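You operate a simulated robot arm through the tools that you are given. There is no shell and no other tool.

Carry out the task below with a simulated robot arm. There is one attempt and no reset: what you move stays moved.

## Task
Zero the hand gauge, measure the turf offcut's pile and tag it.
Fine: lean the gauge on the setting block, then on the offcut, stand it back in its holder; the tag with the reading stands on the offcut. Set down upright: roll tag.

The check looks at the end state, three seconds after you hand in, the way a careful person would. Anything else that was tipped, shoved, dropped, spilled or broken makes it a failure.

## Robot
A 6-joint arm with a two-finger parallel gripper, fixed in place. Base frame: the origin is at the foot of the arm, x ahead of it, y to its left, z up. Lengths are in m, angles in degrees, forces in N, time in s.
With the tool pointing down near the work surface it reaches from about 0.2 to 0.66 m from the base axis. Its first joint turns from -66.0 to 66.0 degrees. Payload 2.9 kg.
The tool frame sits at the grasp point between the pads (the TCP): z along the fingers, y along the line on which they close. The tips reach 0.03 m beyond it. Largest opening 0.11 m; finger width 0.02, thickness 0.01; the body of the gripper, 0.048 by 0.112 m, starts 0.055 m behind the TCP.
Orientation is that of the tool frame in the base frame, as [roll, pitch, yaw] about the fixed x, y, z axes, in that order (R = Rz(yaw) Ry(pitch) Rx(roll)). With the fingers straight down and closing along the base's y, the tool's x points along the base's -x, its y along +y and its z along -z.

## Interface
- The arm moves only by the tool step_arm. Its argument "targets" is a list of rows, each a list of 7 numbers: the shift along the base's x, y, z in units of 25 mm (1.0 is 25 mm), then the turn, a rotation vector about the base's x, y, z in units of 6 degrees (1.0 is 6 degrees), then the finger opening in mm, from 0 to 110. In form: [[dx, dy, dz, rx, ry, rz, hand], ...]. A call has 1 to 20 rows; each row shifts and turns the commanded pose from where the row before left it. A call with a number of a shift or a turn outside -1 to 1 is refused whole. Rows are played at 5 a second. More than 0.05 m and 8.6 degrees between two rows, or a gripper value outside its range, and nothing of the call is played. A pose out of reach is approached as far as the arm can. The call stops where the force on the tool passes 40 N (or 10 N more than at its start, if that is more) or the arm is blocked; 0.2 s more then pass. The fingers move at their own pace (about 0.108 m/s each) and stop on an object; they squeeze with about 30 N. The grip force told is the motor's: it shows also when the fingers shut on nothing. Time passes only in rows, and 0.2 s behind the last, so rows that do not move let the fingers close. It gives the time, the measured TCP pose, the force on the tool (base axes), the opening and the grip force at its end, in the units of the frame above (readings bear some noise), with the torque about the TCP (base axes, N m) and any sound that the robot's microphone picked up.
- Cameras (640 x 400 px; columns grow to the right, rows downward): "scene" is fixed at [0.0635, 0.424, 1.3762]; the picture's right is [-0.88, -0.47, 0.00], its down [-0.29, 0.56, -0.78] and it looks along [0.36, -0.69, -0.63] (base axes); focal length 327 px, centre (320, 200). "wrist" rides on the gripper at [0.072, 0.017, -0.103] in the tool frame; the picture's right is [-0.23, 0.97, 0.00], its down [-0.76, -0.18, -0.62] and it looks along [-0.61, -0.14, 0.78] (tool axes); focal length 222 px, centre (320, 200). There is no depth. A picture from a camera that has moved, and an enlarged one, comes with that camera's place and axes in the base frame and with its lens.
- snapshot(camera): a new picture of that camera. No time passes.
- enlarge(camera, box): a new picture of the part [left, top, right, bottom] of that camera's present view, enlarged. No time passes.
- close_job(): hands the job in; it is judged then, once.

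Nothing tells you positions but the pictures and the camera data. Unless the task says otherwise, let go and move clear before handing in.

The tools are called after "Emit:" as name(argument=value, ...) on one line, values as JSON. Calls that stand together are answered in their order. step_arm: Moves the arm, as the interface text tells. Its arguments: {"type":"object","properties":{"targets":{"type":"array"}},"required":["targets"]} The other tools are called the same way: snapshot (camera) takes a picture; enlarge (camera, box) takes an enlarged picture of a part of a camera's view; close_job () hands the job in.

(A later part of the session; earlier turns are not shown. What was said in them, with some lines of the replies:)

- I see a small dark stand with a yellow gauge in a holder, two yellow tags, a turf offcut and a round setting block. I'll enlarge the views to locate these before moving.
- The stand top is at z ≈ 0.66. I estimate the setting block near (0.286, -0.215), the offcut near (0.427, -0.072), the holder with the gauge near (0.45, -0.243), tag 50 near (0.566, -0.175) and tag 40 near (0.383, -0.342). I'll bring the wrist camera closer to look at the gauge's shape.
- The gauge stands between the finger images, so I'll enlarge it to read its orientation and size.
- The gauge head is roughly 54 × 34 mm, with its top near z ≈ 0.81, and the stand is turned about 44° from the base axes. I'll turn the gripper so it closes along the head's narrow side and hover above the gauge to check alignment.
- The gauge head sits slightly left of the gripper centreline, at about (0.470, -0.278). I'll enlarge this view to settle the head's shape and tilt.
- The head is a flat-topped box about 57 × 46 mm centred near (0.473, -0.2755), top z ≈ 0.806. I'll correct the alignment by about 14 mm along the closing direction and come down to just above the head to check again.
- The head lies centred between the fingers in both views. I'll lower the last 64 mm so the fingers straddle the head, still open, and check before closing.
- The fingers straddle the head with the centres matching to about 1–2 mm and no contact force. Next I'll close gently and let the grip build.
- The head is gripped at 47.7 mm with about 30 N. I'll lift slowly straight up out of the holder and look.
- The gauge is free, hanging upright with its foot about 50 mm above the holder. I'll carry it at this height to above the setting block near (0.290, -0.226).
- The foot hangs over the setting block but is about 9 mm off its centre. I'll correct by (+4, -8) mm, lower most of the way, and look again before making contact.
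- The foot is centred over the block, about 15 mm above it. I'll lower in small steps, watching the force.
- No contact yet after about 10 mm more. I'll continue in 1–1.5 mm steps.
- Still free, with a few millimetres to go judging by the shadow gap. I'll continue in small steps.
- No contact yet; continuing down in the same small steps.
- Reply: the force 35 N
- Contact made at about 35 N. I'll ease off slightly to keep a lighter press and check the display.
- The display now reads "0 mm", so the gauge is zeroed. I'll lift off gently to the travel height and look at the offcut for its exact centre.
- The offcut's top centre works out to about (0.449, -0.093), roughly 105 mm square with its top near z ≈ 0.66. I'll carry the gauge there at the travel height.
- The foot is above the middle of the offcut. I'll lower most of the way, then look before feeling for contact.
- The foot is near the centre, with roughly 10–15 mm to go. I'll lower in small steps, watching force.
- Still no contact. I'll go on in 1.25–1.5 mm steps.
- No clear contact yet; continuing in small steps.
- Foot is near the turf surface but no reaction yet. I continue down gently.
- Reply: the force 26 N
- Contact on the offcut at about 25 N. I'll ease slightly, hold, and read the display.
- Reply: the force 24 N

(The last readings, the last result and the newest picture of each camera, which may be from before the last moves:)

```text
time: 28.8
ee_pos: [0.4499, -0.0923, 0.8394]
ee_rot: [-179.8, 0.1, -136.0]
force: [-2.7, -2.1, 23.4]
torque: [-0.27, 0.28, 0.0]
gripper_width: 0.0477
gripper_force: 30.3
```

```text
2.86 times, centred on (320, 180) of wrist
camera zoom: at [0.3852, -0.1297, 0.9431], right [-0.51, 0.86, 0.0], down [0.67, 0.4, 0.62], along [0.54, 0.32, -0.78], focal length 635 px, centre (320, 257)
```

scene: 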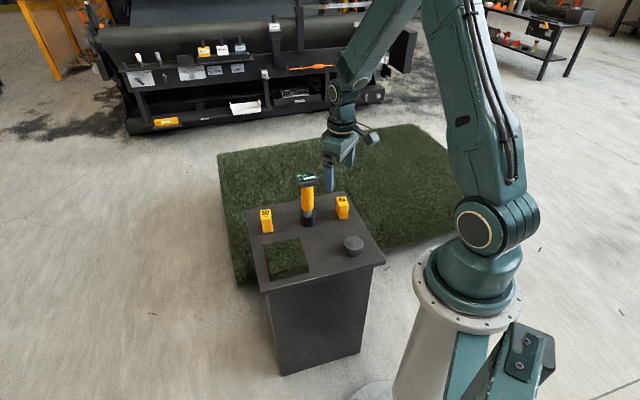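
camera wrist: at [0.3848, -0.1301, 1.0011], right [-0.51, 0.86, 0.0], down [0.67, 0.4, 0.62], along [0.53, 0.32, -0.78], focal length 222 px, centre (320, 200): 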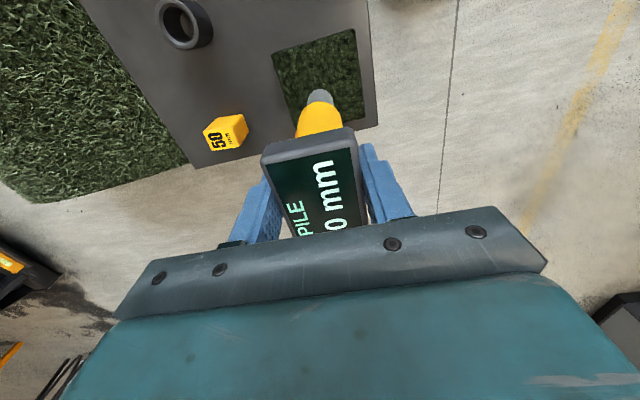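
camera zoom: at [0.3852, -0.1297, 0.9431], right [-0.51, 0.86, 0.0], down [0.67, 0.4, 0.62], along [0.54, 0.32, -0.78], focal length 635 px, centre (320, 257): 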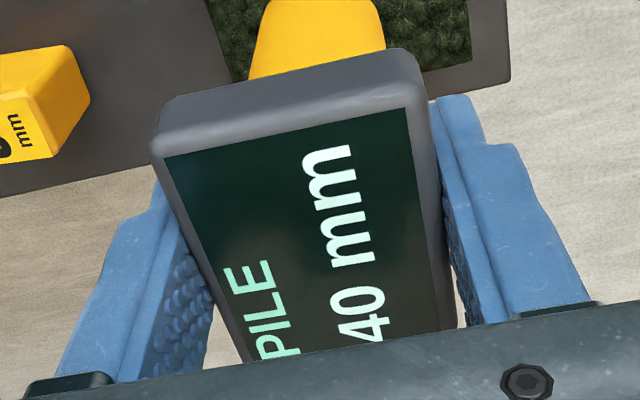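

The reading is 40 mm, so the "40 mm" tag is the one to set. I'll lift off and return the gauge to above its holder, where I lifted it from.

Emit:
step_arm(targets=[[0, 0, 0.13, 0, 0, 0, 20], [0, 0, 0.4, 0, 0, 0, 20], [0, 0, 0.6, 0, 0, 0, 20], [0, 0, 0.6, 0, 0, 0, 20], [0, 0, 0.6, 0, 0, 0, 20], [0.1, -0.5, 0, 0, 0, 0, 20], [0.1, -0.8, 0, 0, 0, 0, 20], [0.1, -0.8, 0, 0, 0, 0, 20], [0.1, -0.8, 0, 0, 0, 0, 20], [0.1, -0.8, 0, 0, 0, 0, 20], [0.1, -0.8, 0, 0, 0, 0, 20], [0.1, -0.8, 0, 0, 0, 0, 20], [0.1, -0.8, 0, 0, 0, 0, 20], [0.1, -0.8, 0, 0, 0, 0, 20], [0.08, -0.4, 0, 0, 0, 0, 20], [0, 0, 0, 0, 0, 0, 20], [0, 0, 0, 0, 0, 0, 20], [0, 0, 0, 0, 0, 0, 20]])

Emit:
enlarge(camera="scene", box=[240, 110, 400, 260])

Emit:
enlarge(camera="scene", box=[285, 190, 335, 240])

Emit:
snapshot(camera="wrist")

Emit:
enlarge(camera="wrist", box=[270, 50, 370, 150])

```text
time: 32.6
ee_pos: [0.4747, -0.2753, 0.8951]
ee_rot: [180.0, -0.1, -136.0]
force: [0.6, -0.1, -1.6]
torque: [-0.02, 0.03, 0.01]
gripper_width: 0.0477
gripper_force: 29.9
```

```text
2.67 times, centred on (320, 185) of scene
camera zoom: at [0.0635, 0.424, 1.3762], right [-0.88, -0.47, 0.0], down [-0.29, 0.56, -0.78], along [0.36, -0.69, -0.63], focal length 873 px, centre (320, 240)
```

zoom: 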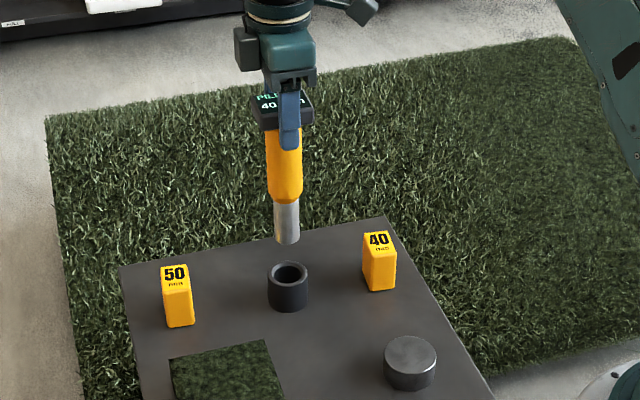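

```text
8.00 times, centred on (310, 215) of scene
camera zoom: at [0.0635, 0.424, 1.3762], right [-0.88, -0.47, 0.0], down [-0.29, 0.56, -0.78], along [0.36, -0.69, -0.63], focal length 2619 px, centre (400, 80)
```

zoom: 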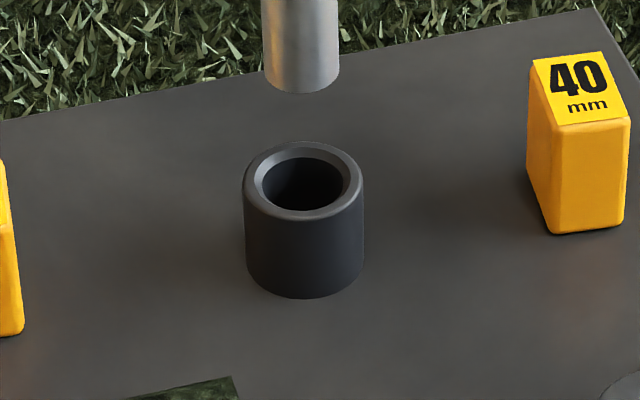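

```text
taken
camera wrist: at [0.4104, -0.3129, 0.9999], right [-0.51, 0.86, 0.0], down [0.67, 0.4, 0.62], along [0.53, 0.32, -0.78], focal length 222 px, centre (320, 200)
```

wrist: 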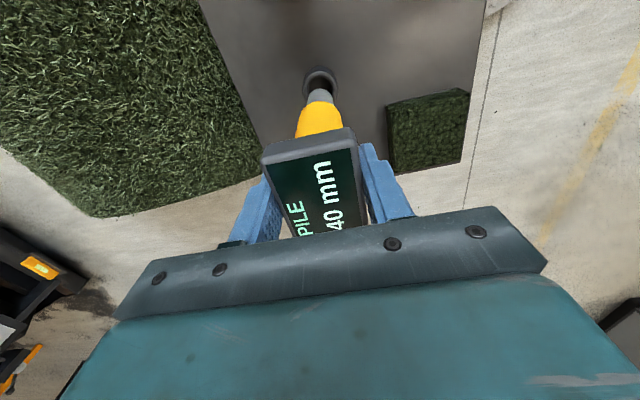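

```text
4.00 times, centred on (320, 100) of wrist
camera zoom: at [0.4104, -0.3129, 0.9999], right [-0.51, 0.86, 0.0], down [0.67, 0.4, 0.62], along [0.53, 0.32, -0.78], focal length 888 px, centre (320, 600)
```

zoom: 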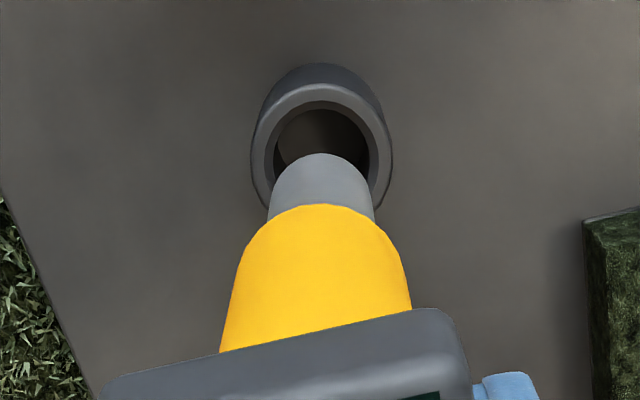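

Everything matches the picture from when I lifted it, with the foot's axis lined up with the bore in both views. I'll lower to just above the rim and check force before entering.

Emit:
step_arm(targets=[[0, 0, -0.4, 0, 0, 0, 20], [0, 0, -0.4, 0, 0, 0, 20], [0, 0, -0.4, 0, 0, 0, 20], [0, 0, -0.3, 0, 0, 0, 20], [0, 0, -0.2, 0, 0, 0, 20], [0, 0, 0, 0, 0, 0, 20]])

Emit:
enlarge(camera="scene", box=[285, 190, 335, 240])

Emit:
enlarge(camera="wrist", box=[270, 50, 370, 150])

```text
time: 34.0
ee_pos: [0.4753, -0.2762, 0.8549]
ee_rot: [-179.9, -0.1, -136.0]
force: [-0.4, -0.7, -1.6]
torque: [-0.01, 0.02, -0.01]
gripper_width: 0.0479
gripper_force: 30.6
```

```text
8.00 times, centred on (310, 215) of scene
camera zoom: at [0.0635, 0.424, 1.3762], right [-0.88, -0.47, 0.0], down [-0.29, 0.56, -0.78], along [0.36, -0.69, -0.63], focal length 2619 px, centre (400, 80)
```

zoom: 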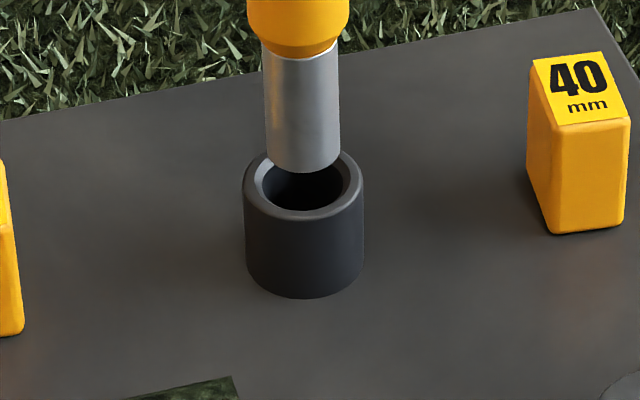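

```text
4.00 times, centred on (320, 100) of wrist
camera zoom: at [0.4104, -0.3126, 0.9583], right [-0.51, 0.86, 0.0], down [0.67, 0.4, 0.62], along [0.53, 0.32, -0.78], focal length 888 px, centre (320, 600)
```

zoom: 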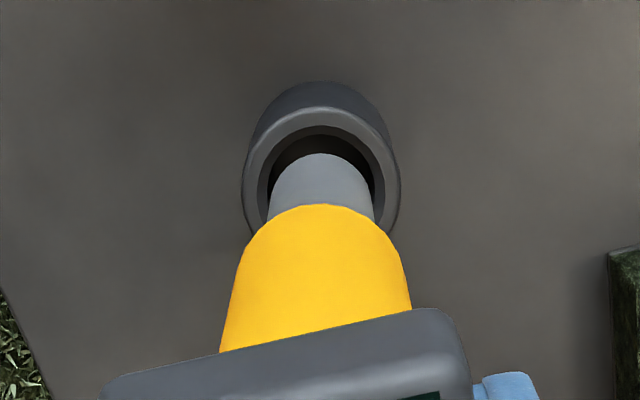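

The foot is right above the bore and centred. I'll enter slowly, watching the side forces.

Emit:
step_arm(targets=[[0, 0, -0.12, 0, 0, 0, 20], [0, 0, -0.12, 0, 0, 0, 20], [0, 0, -0.12, 0, 0, 0, 20], [0, 0, -0.12, 0, 0, 0, 20], [0, 0, -0.12, 0, 0, 0, 20], [0, 0, 0, 0, 0, 0, 20]])

Emit:
enlarge(camera="scene", box=[285, 190, 335, 240])

```text
time: 35.4
ee_pos: [0.4743, -0.2763, 0.8402]
ee_rot: [180.0, 0.0, -136.0]
force: [0.0, 0.4, -3.2]
torque: [-0.01, 0.01, 0.01]
gripper_width: 0.0479
gripper_force: 29.8
```

```text
8.00 times, centred on (310, 215) of scene
camera zoom: at [0.0635, 0.424, 1.3762], right [-0.88, -0.47, 0.0], down [-0.29, 0.56, -0.78], along [0.36, -0.69, -0.63], focal length 2619 px, centre (400, 80)
```

zoom: 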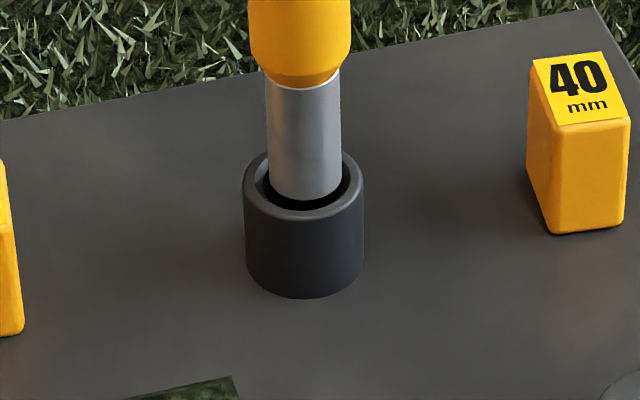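

The foot is entering the bore centred, with no side force. Continuing down.

Emit:
step_arm(targets=[[0, 0, -0.12, 0, 0, 0, 20], [0, 0, -0.12, 0, 0, 0, 20], [0, 0, -0.12, 0, 0, 0, 20], [0, 0, -0.12, 0, 0, 0, 20], [0, 0, -0.12, 0, 0, 0, 20], [0, 0, 0, 0, 0, 0, 20]])

Emit:
enlarge(camera="scene", box=[285, 190, 335, 240])

```text
time: 36.8
ee_pos: [0.4746, -0.2755, 0.8241]
ee_rot: [180.0, 0.0, -136.0]
force: [-1.0, 0.1, -1.2]
torque: [0.02, 0.0, -0.02]
gripper_width: 0.0475
gripper_force: 29.9
```

```text
8.00 times, centred on (310, 215) of scene
camera zoom: at [0.0635, 0.424, 1.3762], right [-0.88, -0.47, 0.0], down [-0.29, 0.56, -0.78], along [0.36, -0.69, -0.63], focal length 2619 px, centre (400, 80)
```

zoom: 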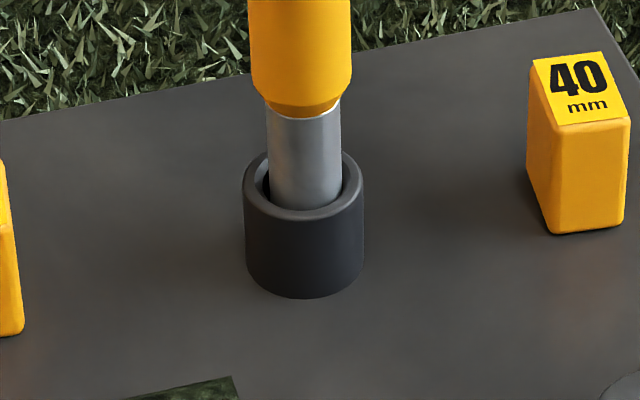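

It is sliding into the bore freely. About 27 mm remain, so I'll lower most of that and then feel for the bottom.

Emit:
step_arm(targets=[[0, 0, -0.14, 0, 0, 0, 20], [0, 0, -0.14, 0, 0, 0, 20], [0, 0, -0.14, 0, 0, 0, 20], [0, 0, -0.14, 0, 0, 0, 20], [0, 0, -0.14, 0, 0, 0, 20], [0, 0, 0, 0, 0, 0, 20]])

```text
time: 38.2
ee_pos: [0.4742, -0.2751, 0.8062]
ee_rot: [-180.0, 0.1, -136.1]
force: [0.9, 1.1, -2.8]
torque: [0.0, 0.01, -0.02]
gripper_width: 0.0478
gripper_force: 30.1
```

Still free; about 10 mm left. I'll take smaller steps toward the bottom.

Emit:
step_arm(targets=[[0, 0, -0.08, 0, 0, 0, 20], [0, 0, -0.08, 0, 0, 0, 20], [0, 0, -0.06, 0, 0, 0, 20], [0, 0, 0, 0, 0, 0, 20]])

Emit:
enlarge(camera="scene", box=[265, 140, 355, 240])

```text
time: 39.2
ee_pos: [0.4734, -0.2755, 0.8009]
ee_rot: [179.9, 0.0, -136.0]
force: [0.1, 0.8, -2.2]
torque: [0.04, 0.0, 0.03]
gripper_width: 0.048
gripper_force: 30.3
```

```text
4.00 times, centred on (310, 190) of scene
camera zoom: at [0.0635, 0.424, 1.3762], right [-0.88, -0.47, 0.0], down [-0.29, 0.56, -0.78], along [0.36, -0.69, -0.63], focal length 1309 px, centre (360, 240)
```

zoom: 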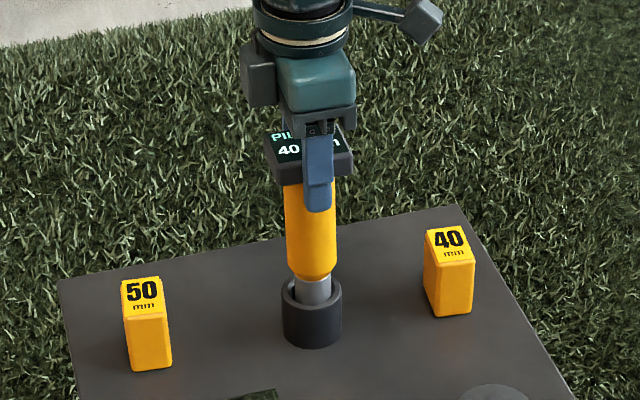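

A few millimetres remain. I'll step about 1 mm at a time until the bottom pushes back.

Emit:
step_arm(targets=[[0, 0, -0.05, 0, 0, 0, 20], [0, 0, -0.04, 0, 0, 0, 20], [0, 0, -0.03, 0, 0, 0, 20], [0, 0, 0, 0, 0, 0, 20]])

```text
time: 40.2
ee_pos: [0.4725, -0.2751, 0.7981]
ee_rot: [180.0, 0.1, -136.0]
force: [0.8, -0.4, -2.1]
torque: [-0.03, 0.01, 0.01]
gripper_width: 0.0477
gripper_force: 29.7
```

Not on the bottom yet, about 1.5 mm to the original height. Two more small steps.

Emit:
step_arm(targets=[[0, 0, -0.03, 0, 0, 0, 20], [0, 0, -0.02, 0, 0, 0, 20], [0, 0, 0, 0, 0, 0, 20]])

```text
time: 41.0
ee_pos: [0.4735, -0.2757, 0.7972]
ee_rot: [-180.0, -0.1, -136.0]
force: [0.1, -0.1, -2.3]
torque: [0.0, 0.01, 0.01]
gripper_width: 0.0479
gripper_force: 30.6
```

Emit:
step_arm(targets=[[0, 0, -0.02, 0, 0, 0, 20], [0, 0, -0.02, 0, 0, 0, 20], [0, 0, 0, 0, 0, 0, 20]])

```text
time: 41.8
ee_pos: [0.4729, -0.275, 0.7946]
ee_rot: [-180.0, 0.0, -135.9]
force: [-0.2, -0.9, -1.5]
torque: [0.01, 0.02, 0.03]
gripper_width: 0.0477
gripper_force: 29.5
```

The readings show the gauge still hanging freely at roughly its original height, so pressing may have slid it up a touch in the grip. I'll continue in half-millimetre steps.

Emit:
step_arm(targets=[[0, 0, -0.02, 0, 0, 0, 20], [0, 0, -0.02, 0, 0, 0, 20], [0, 0, 0, 0, 0, 0, 20]])

Emit:
enlarge(camera="scene", box=[285, 190, 335, 240])

```text
time: 42.6
ee_pos: [0.4737, -0.276, 0.7942]
ee_rot: [-179.9, 0.1, -135.9]
force: [1.0, 1.0, -1.1]
torque: [0.03, 0.04, 0.01]
gripper_width: 0.0476
gripper_force: 30.1
```

```text
8.00 times, centred on (310, 215) of scene
camera zoom: at [0.0635, 0.424, 1.3762], right [-0.88, -0.47, 0.0], down [-0.29, 0.56, -0.78], along [0.36, -0.69, -0.63], focal length 2619 px, centre (400, 80)
```

zoom: 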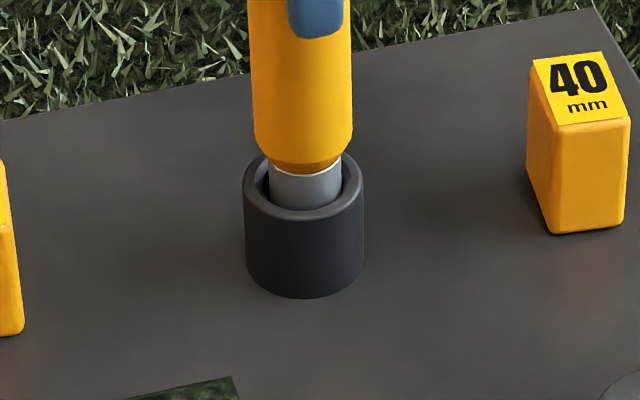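

The body sits at essentially its original height in the picture. A bit further to feel the bottom.

Emit:
step_arm(targets=[[0, 0, -0.02, 0, 0, 0, 20], [0, 0, -0.02, 0, 0, 0, 20], [0, 0, 0, 0, 0, 0, 20]])

```text
time: 43.4
ee_pos: [0.4736, -0.2746, 0.793]
ee_rot: [-179.9, 0.1, -136.1]
force: [-0.7, -0.5, 5.8]
torque: [0.12, 0.02, 0.02]
gripper_width: 0.0475
gripper_force: 30.2
```

The foot has reached the bottom of the holder with a light push. I'll open the fingers gently and check that the gauge stands on its own.

Emit:
step_arm(targets=[[0, 0, 0.02, 0, 0, 0, 46], [0, 0, 0, 0, 0, 0, 50], [0, 0, 0, 0, 0, 0, 56], [0, 0, 0, 0, 0, 0, 70], [0, 0, 0, 0, 0, 0, 90], [0, 0, 0, 0, 0, 0, 110], [0, 0, 0, 0, 0, 0, 110]])

Emit:
enlarge(camera="scene", box=[265, 140, 355, 240])

Emit:
snapshot(camera="wrist")

```text
time: 45.0
ee_pos: [0.4734, -0.2767, 0.7942]
ee_rot: [-180.0, -0.1, -135.9]
force: [0.8, 0.7, 0.1]
torque: [-0.02, -0.01, 0.04]
gripper_width: 0.1098
gripper_force: 0.1
```

```text
4.00 times, centred on (310, 190) of scene
camera zoom: at [0.0635, 0.424, 1.3762], right [-0.88, -0.47, 0.0], down [-0.29, 0.56, -0.78], along [0.36, -0.69, -0.63], focal length 1309 px, centre (360, 240)
```

zoom: 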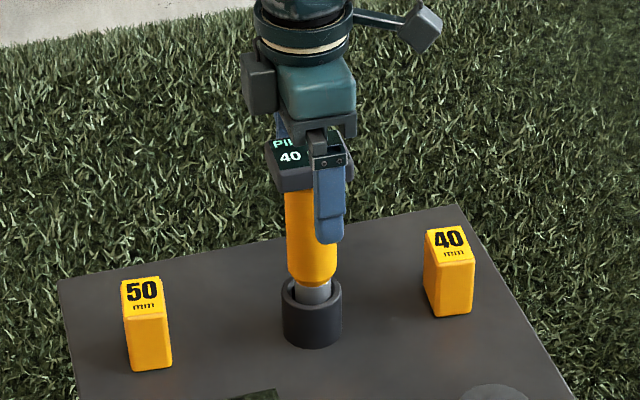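

```text
taken
camera wrist: at [0.4092, -0.3128, 0.8984], right [-0.51, 0.86, 0.0], down [0.67, 0.4, 0.62], along [0.53, 0.32, -0.78], focal length 222 px, centre (320, 200)
```

wrist: 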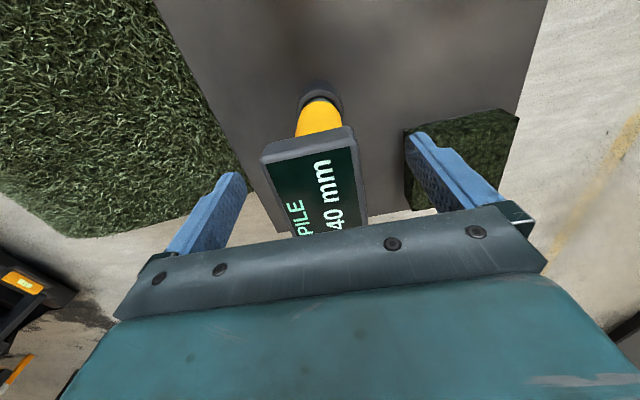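

The gauge stands upright in its holder reading "40 mm". Tag 40 is at about (0.392, -0.362), turned about 38°. I'll rise clear of the gauge, move over the tag and look.

Emit:
step_arm(targets=[[0, 0, 0.5, 0, 0, 0, 110], [0, 0, 0.9, 0, 0, 0, 110], [0, 0, 1.0, 0, 0, 0, 110], [0, 0, 1.0, 0, 0, 0, 110], [0, 0, 1.0, 0, 0, 0, 110], [-0.54, -0.577, 0, 0, 0, -0.1667, 110], [-0.54, -0.577, 0, 0, 0, -0.1667, 110], [-0.54, -0.577, 0, 0, 0, -0.1667, 110], [-0.54, -0.577, 0, 0, 0, -0.1667, 110], [-0.54, -0.577, 0, 0, 0, -0.1667, 110], [-0.54, -0.577, 0, 0, 0, -0.1667, 110], [0, 0, 0, 0, 0, 0, 110], [0, 0, 0, 0, 0, 0, 110]])

Emit:
snapshot(camera="wrist")

Emit:
enlarge(camera="wrist", box=[260, 30, 380, 150])

Emit:
enlarge(camera="scene", box=[280, 120, 380, 240])

```text
time: 47.8
ee_pos: [0.3934, -0.3628, 0.9057]
ee_rot: [180.0, 0.0, -142.0]
force: [-0.1, -0.2, -0.2]
torque: [0.04, -0.01, -0.03]
gripper_width: 0.1097
gripper_force: 0.0
```

```text
taken
camera wrist: at [0.3246, -0.3922, 1.0105], right [-0.42, 0.91, 0.0], down [0.71, 0.33, 0.62], along [0.57, 0.26, -0.78], focal length 222 px, centre (320, 200)
```

wrist: 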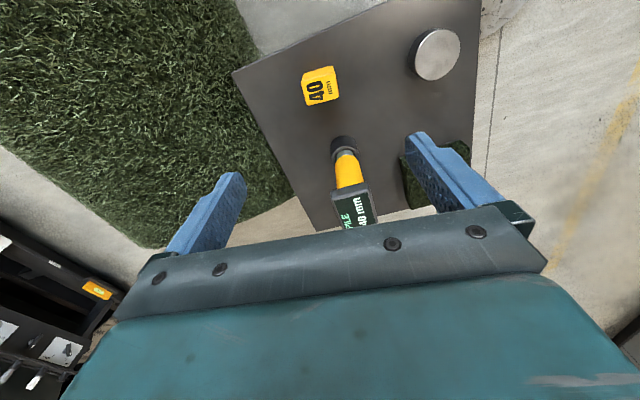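

```text
3.33 times, centred on (320, 90) of wrist
camera zoom: at [0.3246, -0.3922, 1.0105], right [-0.42, 0.91, 0.0], down [0.71, 0.33, 0.62], along [0.57, 0.26, -0.78], focal length 740 px, centre (320, 567)
```

zoom: 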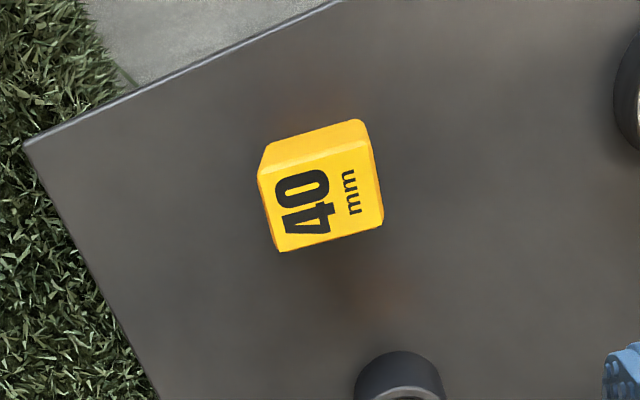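

```text
3.33 times, centred on (330, 180) of scene
camera zoom: at [0.0635, 0.424, 1.3762], right [-0.88, -0.47, 0.0], down [-0.29, 0.56, -0.78], along [0.36, -0.69, -0.63], focal length 1091 px, centre (287, 267)
```

zoom: 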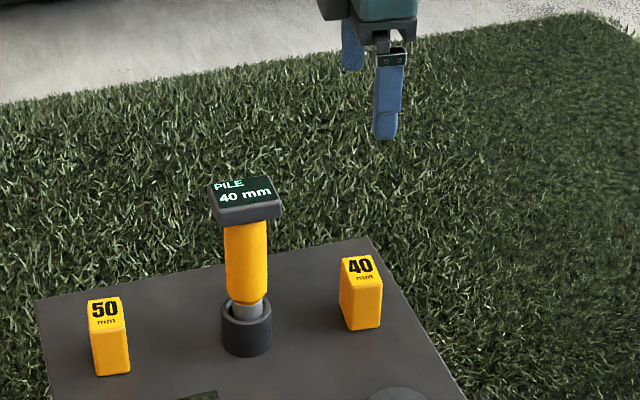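

The tag is about 45 × 30 mm and 56 mm tall, centred near (0.389, -0.362), lined up between the fingers. I'll lower partway and check the clearance of the gripper housing to the gauge.

Emit:
step_arm(targets=[[-0.12, 0, 0, 0, 0, 0.15, 110], [0, 0, -0.8, 0, 0, 0, 110], [0, 0, -0.9, 0, 0, 0, 110], [0, 0, -0.9, 0, 0, 0, 110], [0, 0, -0.9, 0, 0, 0, 110], [0, 0, -0.9, 0, 0, 0, 110], [0, 0, 0, 0, 0, 0, 110]])

Emit:
enlarge(camera="scene", box=[270, 130, 390, 240])

Emit:
snapshot(camera="wrist")

```text
time: 49.4
ee_pos: [0.3912, -0.3633, 0.7941]
ee_rot: [-179.9, 0.1, -141.0]
force: [0.3, 0.3, 0.2]
torque: [0.01, 0.01, 0.01]
gripper_width: 0.1101
gripper_force: 0.0
```

```text
3.64 times, centred on (330, 185) of scene
camera zoom: at [0.0635, 0.424, 1.3762], right [-0.88, -0.47, 0.0], down [-0.29, 0.56, -0.78], along [0.36, -0.69, -0.63], focal length 1190 px, centre (284, 254)
```

zoom: 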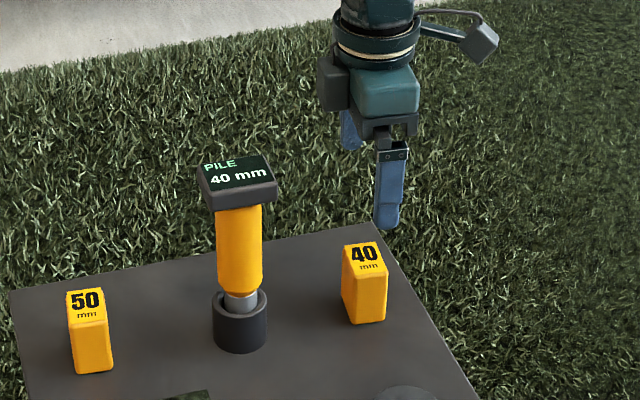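

```text
taken
camera wrist: at [0.3236, -0.3942, 0.8987], right [-0.43, 0.9, 0.0], down [0.7, 0.34, 0.62], along [0.56, 0.27, -0.78], focal length 222 px, centre (320, 200)
```

wrist: 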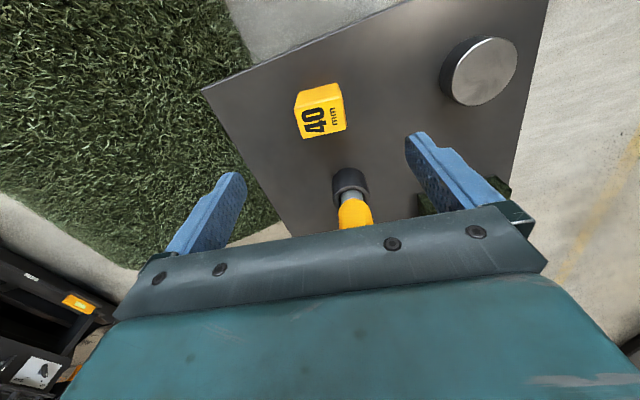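

Clearance to the gauge is comfortable and the tag sits on the centreline. I'll lower to just above final height and check.

Emit:
step_arm(targets=[[0, 0, -0.7, 0, 0, 0, 110], [0, 0, -0.8, 0, 0, 0, 110], [0, 0, -0.8, 0, 0, 0, 110], [0, 0, -0.7, 0, 0, 0, 110], [0, 0, -0.6, 0, 0, 0, 110], [0, 0, 0, 0, 0, 0, 110]])

Emit:
enlarge(camera="scene", box=[280, 140, 380, 240])

Emit:
snapshot(camera="wrist")

```text
time: 50.8
ee_pos: [0.3911, -0.3621, 0.7036]
ee_rot: [180.0, 0.0, -141.1]
force: [-0.6, 0.1, 0.2]
torque: [0.02, 0.0, -0.03]
gripper_width: 0.1098
gripper_force: 0.2
```

```text
4.00 times, centred on (330, 190) of scene
camera zoom: at [0.0635, 0.424, 1.3762], right [-0.88, -0.47, 0.0], down [-0.29, 0.56, -0.78], along [0.36, -0.69, -0.63], focal length 1309 px, centre (280, 240)
```

zoom: 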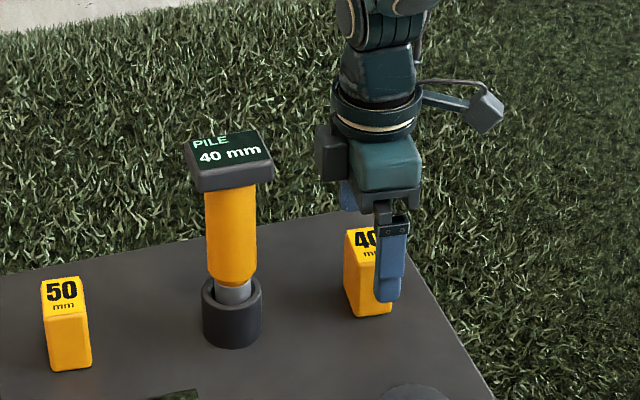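

```text
taken
camera wrist: at [0.3229, -0.3932, 0.8079], right [-0.43, 0.9, 0.0], down [0.7, 0.34, 0.62], along [0.56, 0.27, -0.78], focal length 222 px, centre (320, 200)
```

wrist: 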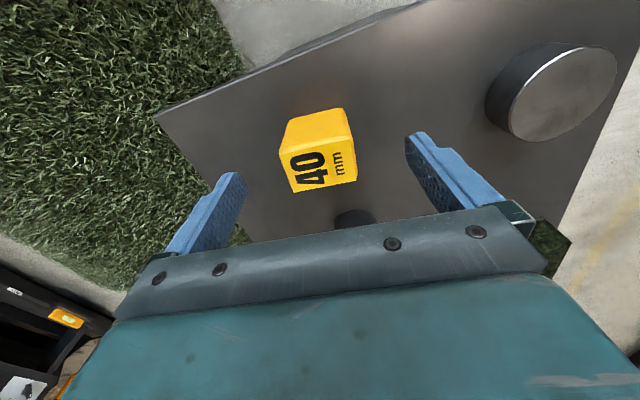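

The tag is centred between the fingers in both views. I'll go down the last 37 mm, keeping the tips about 10 mm above the stand.

Emit:
step_arm(targets=[[0, 0, -0.5, 0, 0, 0, 110], [0, 0, -0.4, 0, 0, 0, 110], [0, 0, -0.35, 0, 0, 0, 110], [0, 0, -0.2, 0, 0, 0, 110], [0, 0, 0, 0, 0, 0, 110]])

Emit:
enlarge(camera="scene", box=[310, 170, 380, 240])

Emit:
snapshot(camera="wrist")

```text
time: 52.0
ee_pos: [0.3904, -0.3622, 0.6673]
ee_rot: [179.9, 0.0, -141.1]
force: [0.1, 0.6, -0.1]
torque: [0.0, -0.01, -0.02]
gripper_width: 0.1101
gripper_force: 0.0
```

```text
5.71 times, centred on (345, 205) of scene
camera zoom: at [0.0635, 0.424, 1.3762], right [-0.88, -0.47, 0.0], down [-0.29, 0.56, -0.78], along [0.36, -0.69, -0.63], focal length 1870 px, centre (177, 171)
```

zoom: 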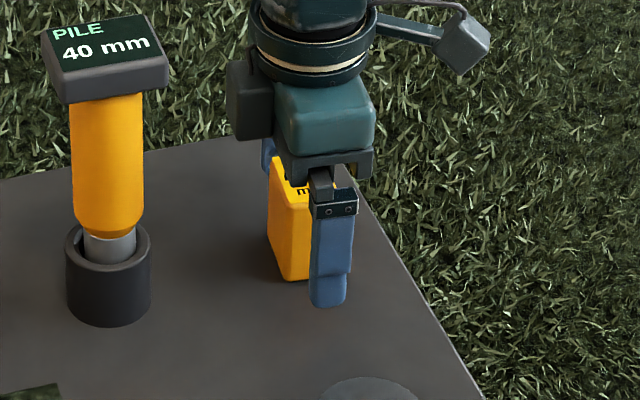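

```text
taken
camera wrist: at [0.3226, -0.3933, 0.7716], right [-0.43, 0.9, 0.0], down [0.7, 0.34, 0.62], along [0.56, 0.27, -0.78], focal length 222 px, centre (320, 200)
```

wrist: 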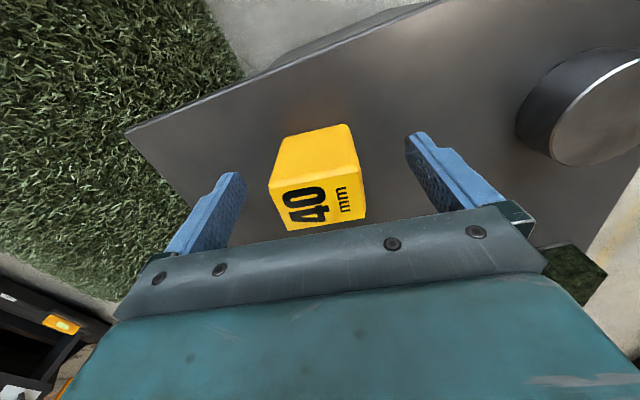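

The fingers are around tag 40 with no contact. I'll close on it gently.

Emit:
step_arm(targets=[[0, 0, 0, 0, 0, 0, 70], [0, 0, 0, 0, 0, 0, 56], [0, 0, 0, 0, 0, 0, 51], [0, 0, 0, 0, 0, 0, 48], [0, 0, 0, 0, 0, 0, 45], [0, 0, 0, 0, 0, 0, 42], [0, 0, 0, 0, 0, 0, 38], [0, 0, 0, 0, 0, 0, 30], [0, 0, 0, 0, 0, 0, 20]])

Emit:
enlarge(camera="scene", box=[310, 170, 380, 240])

Emit:
snapshot(camera="wrist")

```text
time: 54.0
ee_pos: [0.3884, -0.3624, 0.6676]
ee_rot: [179.9, 0.0, -141.1]
force: [1.0, 0.4, 0.7]
torque: [-0.02, 0.01, 0.01]
gripper_width: 0.0475
gripper_force: 30.4
```

```text
5.71 times, centred on (345, 205) of scene
camera zoom: at [0.0635, 0.4241, 1.3762], right [-0.88, -0.47, 0.0], down [-0.29, 0.56, -0.78], along [0.36, -0.69, -0.63], focal length 1870 px, centre (177, 171)
```

zoom: 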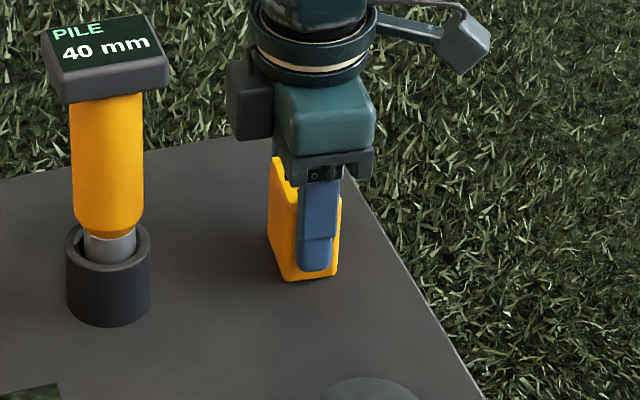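

```text
taken
camera wrist: at [0.3226, -0.3933, 0.7717], right [-0.43, 0.9, 0.0], down [0.7, 0.34, 0.62], along [0.56, 0.27, -0.78], focal length 222 px, centre (320, 200)
```

wrist: 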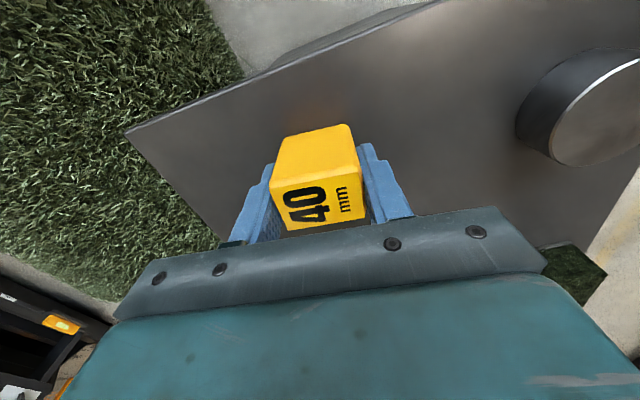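

Tag 40 is gripped firmly at 47.5 mm. I'll lift it straight up above the gauge's height before travelling.

Emit:
step_arm(targets=[[0, 0, 0.2, 0, 0, 0, 20], [0, 0, 0.6, 0, 0, 0, 20], [0, 0, 1.0, 0, 0, 0, 20], [0, 0, 1.0, 0, 0, 0, 20], [0, 0, 1.0, 0, 0, 0, 20], [0, 0, 1.0, 0, 0, 0, 20], [0, 0, 1.0, 0, 0, 0, 20], [0, 0, 1.0, 0, 0, 0, 20], [0, 0, 1.0, 0, 0, 0, 20], [0, 0, 1.0, 0, 0, 0, 20], [0, 0, 0.8, 0, 0, 0, 20], [0, 0, 0, 0, 0, 0, 20]])

Emit:
snapshot(camera="scene")

Emit:
snapshot(camera="wrist")

```text
time: 56.6
ee_pos: [0.3906, -0.3625, 0.9076]
ee_rot: [-179.9, -0.1, -141.1]
force: [0.3, -0.6, -1.6]
torque: [0.02, -0.04, -0.01]
gripper_width: 0.0475
gripper_force: 29.6
```

```text
taken
```

scene: 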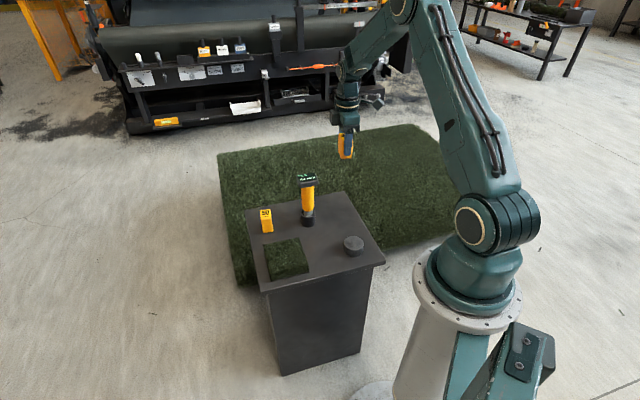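

```text
taken
camera wrist: at [0.3234, -0.3929, 1.0127], right [-0.43, 0.9, 0.0], down [0.7, 0.34, 0.62], along [0.56, 0.27, -0.78], focal length 222 px, centre (320, 200)
```

wrist: 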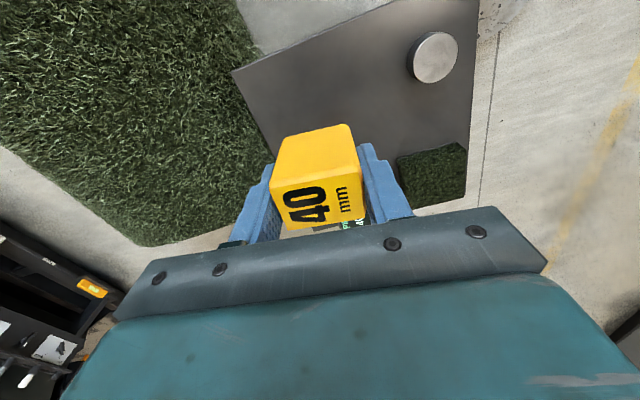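

The tag is held upright above gauge height. I'll carry it over the centre of the offcut, squaring it with the offcut on the way.

Emit:
step_arm(targets=[[0.1, 0.46, 0, 0, 0, 0, 20], [0.2, 0.9, 0, 0, 0, 0.1, 20], [0.2, 0.9, 0, 0, 0, 0.1, 20], [0.2, 0.9, 0, 0, 0, 0.1, 20], [0.2, 0.9, 0, 0, 0, 0.1, 20], [0.2, 0.9, 0, 0, 0, 0.1, 20], [0.2, 0.9, 0, 0, 0, 0.1, 20], [0.2, 0.9, 0, 0, 0, 0.1, 20], [0.2, 0.9, 0, 0, 0, 0.1, 20], [0.2, 0.9, 0, 0, 0, 0, 20], [0.2, 0.9, 0, 0, 0, 0, 20], [0.2, 0.9, 0, 0, 0, 0, 20], [0.26, 0.4, 0, 0, 0, 0, 20], [0, 0, 0, 0, 0, 0, 20], [0, 0, 0, 0, 0, 0, 20]])

Emit:
enlarge(camera="scene", box=[220, 130, 340, 300])

Emit:
snapshot(camera="wrist")

```text
time: 59.8
ee_pos: [0.4524, -0.0926, 0.9074]
ee_rot: [-180.0, 0.0, -136.3]
force: [-0.4, -0.4, 0.0]
torque: [-0.03, 0.02, -0.01]
gripper_width: 0.0474
gripper_force: 29.9
```

```text
2.35 times, centred on (280, 215) of scene
camera zoom: at [0.0635, 0.4241, 1.3762], right [-0.88, -0.47, 0.0], down [-0.29, 0.56, -0.78], along [0.36, -0.69, -0.63], focal length 770 px, centre (414, 165)
```

zoom: 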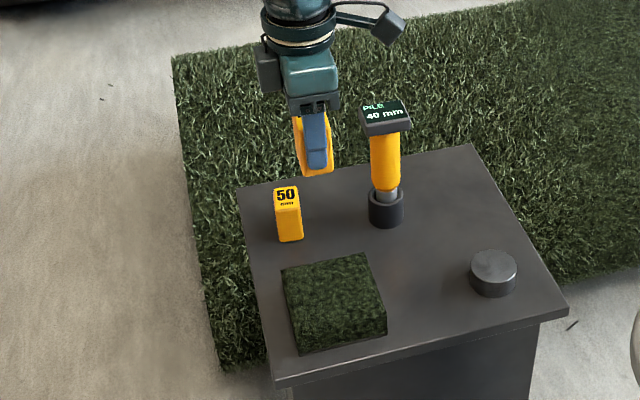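

```text
taken
camera wrist: at [0.3883, -0.1288, 1.0113], right [-0.51, 0.86, 0.0], down [0.67, 0.4, 0.62], along [0.54, 0.32, -0.78], focal length 222 px, centre (320, 200)
```

wrist: 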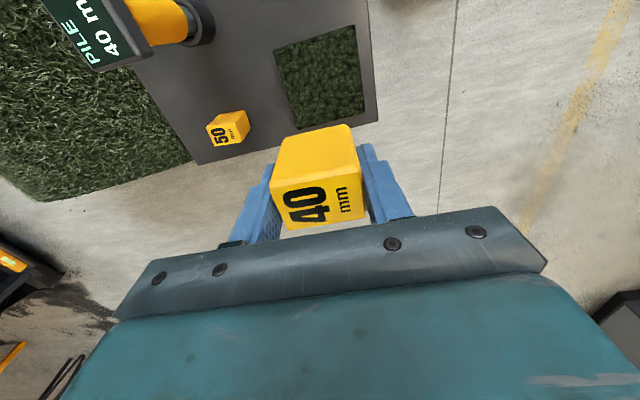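

The tag hangs above the offcut. I'll shift 3 mm to its centre and lower most of the way, then look again.

Emit:
step_arm(targets=[[-0.13, -0.04, -0.4, 0, 0, 0, 20], [0, 0, -0.9, 0, 0, 0, 20], [0, 0, -0.9, 0, 0, 0, 20], [0, 0, -0.9, 0, 0, 0, 20], [0, 0, -0.9, 0, 0, 0, 20], [0, 0, -0.9, 0, 0, 0, 20], [0, 0, -0.9, 0, 0, 0, 20], [0, 0, -0.6, 0, 0, 0, 20], [0, 0, -0.4, 0, 0, 0, 20], [0, 0, 0, 0, 0, 0, 20]])

Emit:
enlarge(camera="scene", box=[250, 190, 330, 300])

Emit:
snapshot(camera="wrist")

```text
time: 62.0
ee_pos: [0.4521, -0.0943, 0.7368]
ee_rot: [180.0, 0.0, -136.4]
force: [0.6, -0.8, 0.1]
torque: [-0.03, -0.01, -0.01]
gripper_width: 0.0471
gripper_force: 30.0
```

```text
3.64 times, centred on (290, 245) of scene
camera zoom: at [0.0635, 0.424, 1.3762], right [-0.88, -0.47, 0.0], down [-0.29, 0.56, -0.78], along [0.36, -0.69, -0.63], focal length 1190 px, centre (429, 36)
```

zoom: 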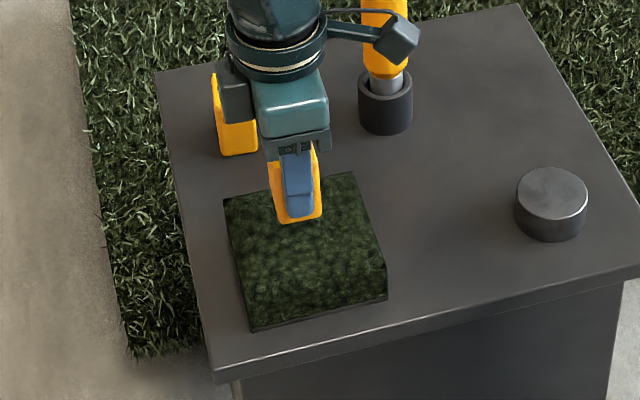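

```text
taken
camera wrist: at [0.3869, -0.1302, 0.8419], right [-0.51, 0.86, 0.0], down [0.67, 0.4, 0.62], along [0.54, 0.32, -0.78], focal length 222 px, centre (320, 200)
```

wrist: 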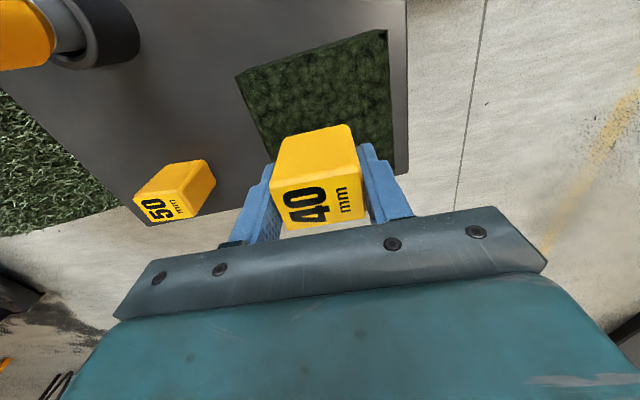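

The tag is about 30 mm above the offcut and slightly left of centre in this view. I'll nudge it 7 mm toward the centre and lower to within about 8 mm.

Emit:
step_arm(targets=[[-0.24, -0.13, -0.1, 0, 0, 0, 20], [0, 0, -0.3, 0, 0, 0, 20], [0, 0, -0.25, 0, 0, 0, 20], [0, 0, -0.15, 0, 0, 0, 20], [0, 0, 0, 0, 0, 0, 20]])

Emit:
enlarge(camera="scene", box=[260, 210, 320, 280])

```text
time: 63.2
ee_pos: [0.4447, -0.0974, 0.7184]
ee_rot: [-179.9, 0.0, -136.3]
force: [0.4, -0.8, -0.4]
torque: [-0.02, -0.02, 0.03]
gripper_width: 0.0474
gripper_force: 29.8
```

```text
5.71 times, centred on (290, 245) of scene
camera zoom: at [0.0635, 0.424, 1.3762], right [-0.88, -0.47, 0.0], down [-0.29, 0.56, -0.78], along [0.36, -0.69, -0.63], focal length 1870 px, centre (491, -57)
```

zoom: 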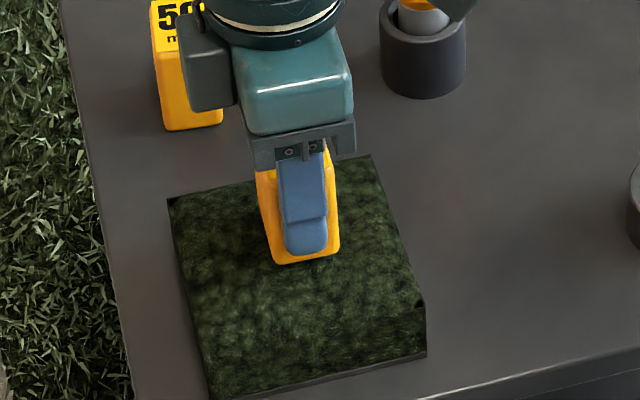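

About 9 mm to go, and the tag is over the offcut's middle. I'll lower in small steps, feeling for contact.

Emit:
step_arm(targets=[[0, 0, -0.12, 0, 0, 0, 20], [0, 0, -0.08, 0, 0, 0, 20], [0, 0, 0, 0, 0, 0, 20]])

```text
time: 64.0
ee_pos: [0.4445, -0.0976, 0.712]
ee_rot: [179.9, 0.0, -136.3]
force: [0.9, 0.5, 0.7]
torque: [0.0, 0.0, 0.01]
gripper_width: 0.0471
gripper_force: 29.9
```

No contact yet; continuing in 1 mm steps.

Emit:
step_arm(targets=[[0, 0, -0.05, 0, 0, 0, 20], [0, 0, -0.04, 0, 0, 0, 20], [0, 0, 0, 0, 0, 0, 20]])

Emit:
enlarge(camera="scene", box=[260, 210, 320, 280])

```text
time: 64.8
ee_pos: [0.446, -0.0981, 0.7112]
ee_rot: [-179.9, 0.2, -136.3]
force: [-3.5, -0.1, 29.0]
torque: [-0.01, 0.23, 0.01]
gripper_width: 0.0474
gripper_force: 30.0
```

```text
5.71 times, centred on (290, 245) of scene
camera zoom: at [0.063, 0.4241, 1.3762], right [-0.88, -0.47, 0.0], down [-0.29, 0.56, -0.78], along [0.36, -0.69, -0.63], focal length 1870 px, centre (491, -57)
```

zoom: 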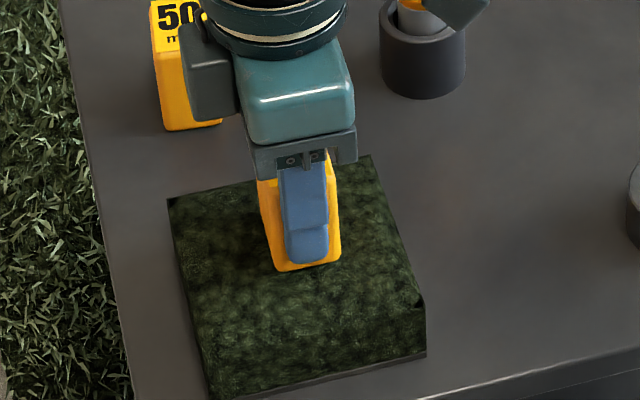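

The tag is on the offcut, pressing 29 N. I'll ease off so it rests lightly before letting go.

Emit:
step_arm(targets=[[0, 0, 0.03, 0, 0, 0, 20], [0, 0, 0, 0, 0, 0, 20], [0, 0, 0, 0, 0, 0, 20]])

```text
time: 65.6
ee_pos: [0.4452, -0.0971, 0.7117]
ee_rot: [-180.0, 0.1, -136.3]
force: [6.1, -0.1, 12.5]
torque: [0.06, -0.2, -0.03]
gripper_width: 0.0473
gripper_force: 30.0
```

Still 12 N down with some side load. I'll ease a touch more.

Emit:
step_arm(targets=[[0, 0, 0.02, 0, 0, 0, 20], [0, 0, 0, 0, 0, 0, 20], [0, 0, 0, 0, 0, 0, 20]])

```text
time: 66.4
ee_pos: [0.4442, -0.0981, 0.7127]
ee_rot: [179.9, 0.0, -136.3]
force: [3.7, 0.6, 7.5]
torque: [0.02, -0.24, 0.01]
gripper_width: 0.0471
gripper_force: 29.7
```

The load is light now. I'll open the fingers gently to about 70 mm and check that the tag stands.

Emit:
step_arm(targets=[[0, 0, 0.01, 0, 0, 0, 44], [0, 0, 0, 0, 0, 0, 47], [0, 0, 0, 0, 0, 0, 49], [0, 0, 0, 0, 0, 0, 53], [0, 0, 0, 0, 0, 0, 60], [0, 0, 0, 0, 0, 0, 70], [0, 0, 0, 0, 0, 0, 70]])

Emit:
enlarge(camera="scene", box=[250, 200, 330, 280])

Emit:
snapshot(camera="wrist")

```text
time: 68.0
ee_pos: [0.4439, -0.0968, 0.7136]
ee_rot: [-180.0, 0.0, -136.2]
force: [-0.4, 1.1, -0.9]
torque: [-0.02, 0.04, -0.02]
gripper_width: 0.0698
gripper_force: 0.1
```

```text
5.00 times, centred on (290, 240) of scene
camera zoom: at [0.0635, 0.424, 1.3762], right [-0.88, -0.47, 0.0], down [-0.29, 0.56, -0.78], along [0.36, -0.69, -0.63], focal length 1637 px, centre (470, 0)
```

zoom: 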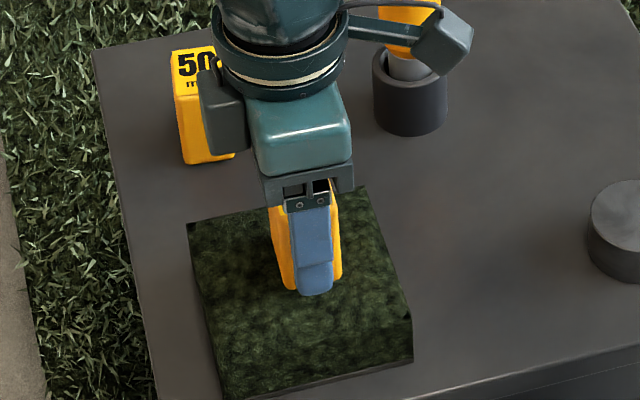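

```text
taken
camera wrist: at [0.3797, -0.134, 0.817], right [-0.51, 0.86, 0.0], down [0.67, 0.4, 0.62], along [0.54, 0.32, -0.78], focal length 222 px, centre (320, 200)
```

wrist: 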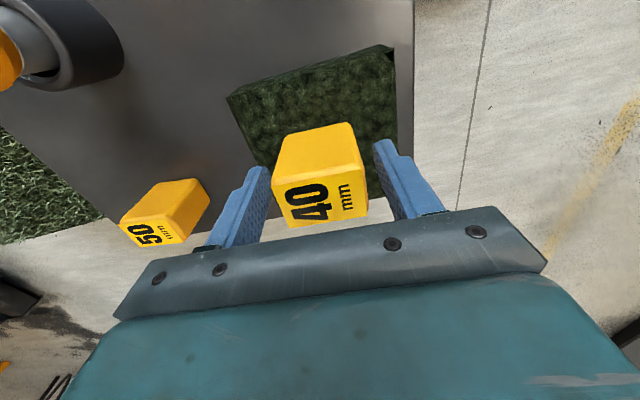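

The tag stands free on the offcut. I'll rise straight up, well clear of everything, and take final pictures.

Emit:
step_arm(targets=[[0, 0, 0.3, 0, 0, 0, 80], [0, 0, 0.6, 0, 0, 0, 80], [0, 0, 0.9, 0, 0, 0, 80], [0, 0, 1.0, 0, 0, 0, 80], [0, 0, 1.0, 0, 0, 0, 80], [0, 0, 1.0, 0, 0, 0, 80], [0, 0, 1.0, 0, 0, 0, 80], [0, 0, 1.0, 0, 0, 0, 80], [0, 0, 1.0, 0, 0, 0, 80], [0, 0, 1.0, 0, 0, 0, 80], [0, 0, 0, 0, 0, 0, 80]])

Emit:
enlarge(camera="scene", box=[230, 150, 400, 310])

Emit:
enlarge(camera="scene", box=[255, 205, 325, 285])

Emit:
enlarge(camera="scene", box=[285, 165, 330, 235])

Emit:
snapshot(camera="wrist")

```text
time: 70.4
ee_pos: [0.443, -0.0975, 0.9341]
ee_rot: [-179.9, 0.0, -136.3]
force: [-1.0, 0.6, -0.4]
torque: [0.0, 0.0, -0.02]
gripper_width: 0.0802
gripper_force: 0.1
```

```text
2.50 times, centred on (315, 230) of scene
camera zoom: at [0.0635, 0.424, 1.3762], right [-0.88, -0.47, 0.0], down [-0.29, 0.56, -0.78], along [0.36, -0.69, -0.63], focal length 818 px, centre (332, 125)
```

zoom: 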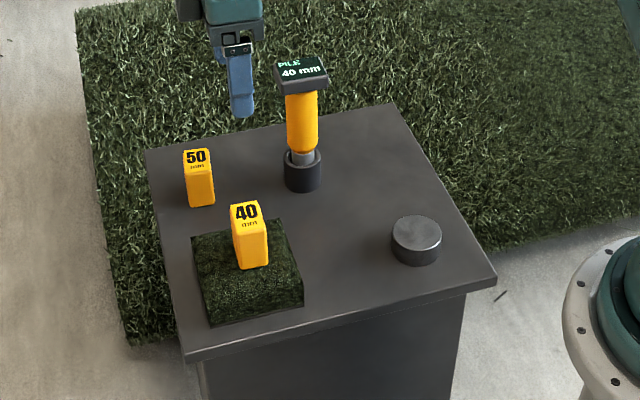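

```text
5.00 times, centred on (290, 245) of scene
camera zoom: at [0.0635, 0.424, 1.3762], right [-0.88, -0.47, 0.0], down [-0.29, 0.56, -0.78], along [0.36, -0.69, -0.63], focal length 1637 px, centre (470, -25)
```

zoom: 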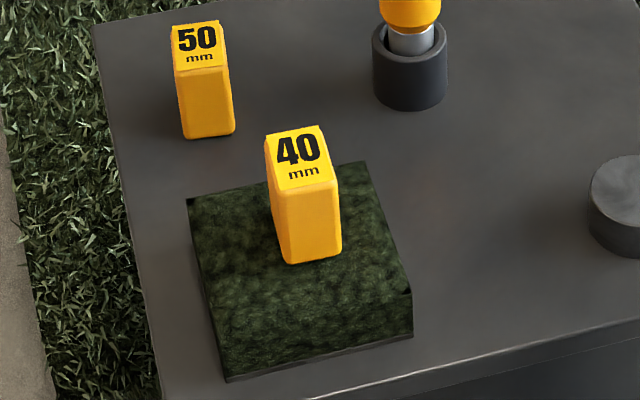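

```text
5.71 times, centred on (308, 200) of scene
camera zoom: at [0.0635, 0.424, 1.3762], right [-0.88, -0.47, 0.0], down [-0.29, 0.56, -0.78], along [0.36, -0.69, -0.63], focal length 1870 px, centre (391, 200)
```

zoom: 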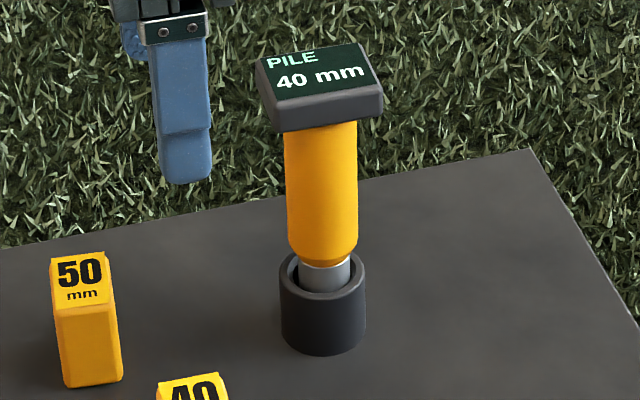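

```text
taken
camera wrist: at [0.3785, -0.1341, 1.039], right [-0.51, 0.86, 0.0], down [0.67, 0.4, 0.62], along [0.54, 0.32, -0.78], focal length 222 px, centre (320, 200)
```

wrist: 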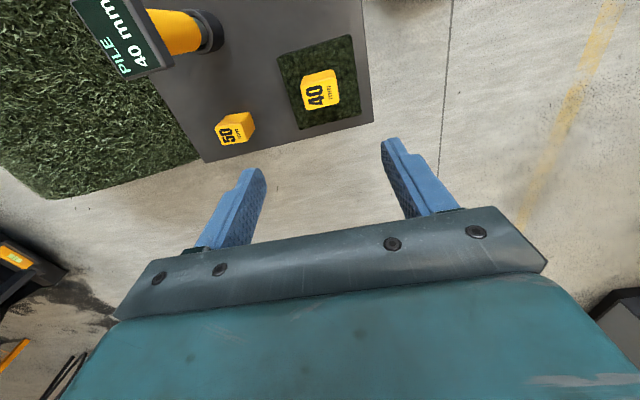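

The gauge stands upright in its holder reading 40 mm, and the "40 mm" tag stands upright in the middle of the offcut. Tag 50 and the setting block haven't moved and the arm is clear, so I'm handing in.

Emit:
close_job()

```text
The job is handed in.
```

The job is handed in, with every step done. I haven't had the check's verdict.

- **Zeroing:** I pressed the gauge on the setting block and its display went to 0 mm.
- **Measuring:** on the offcut the gauge read 40 mm.
- **Gauge:** it is back upright in its holder, still showing 40 mm.
- **Tag:** the 40 mm roll tag stands upright near the middle of the offcut.

In the last pictures the 50 mm tag, the setting block and the offcut looked unmoved. The gripper was open and raised clear before I handed in.
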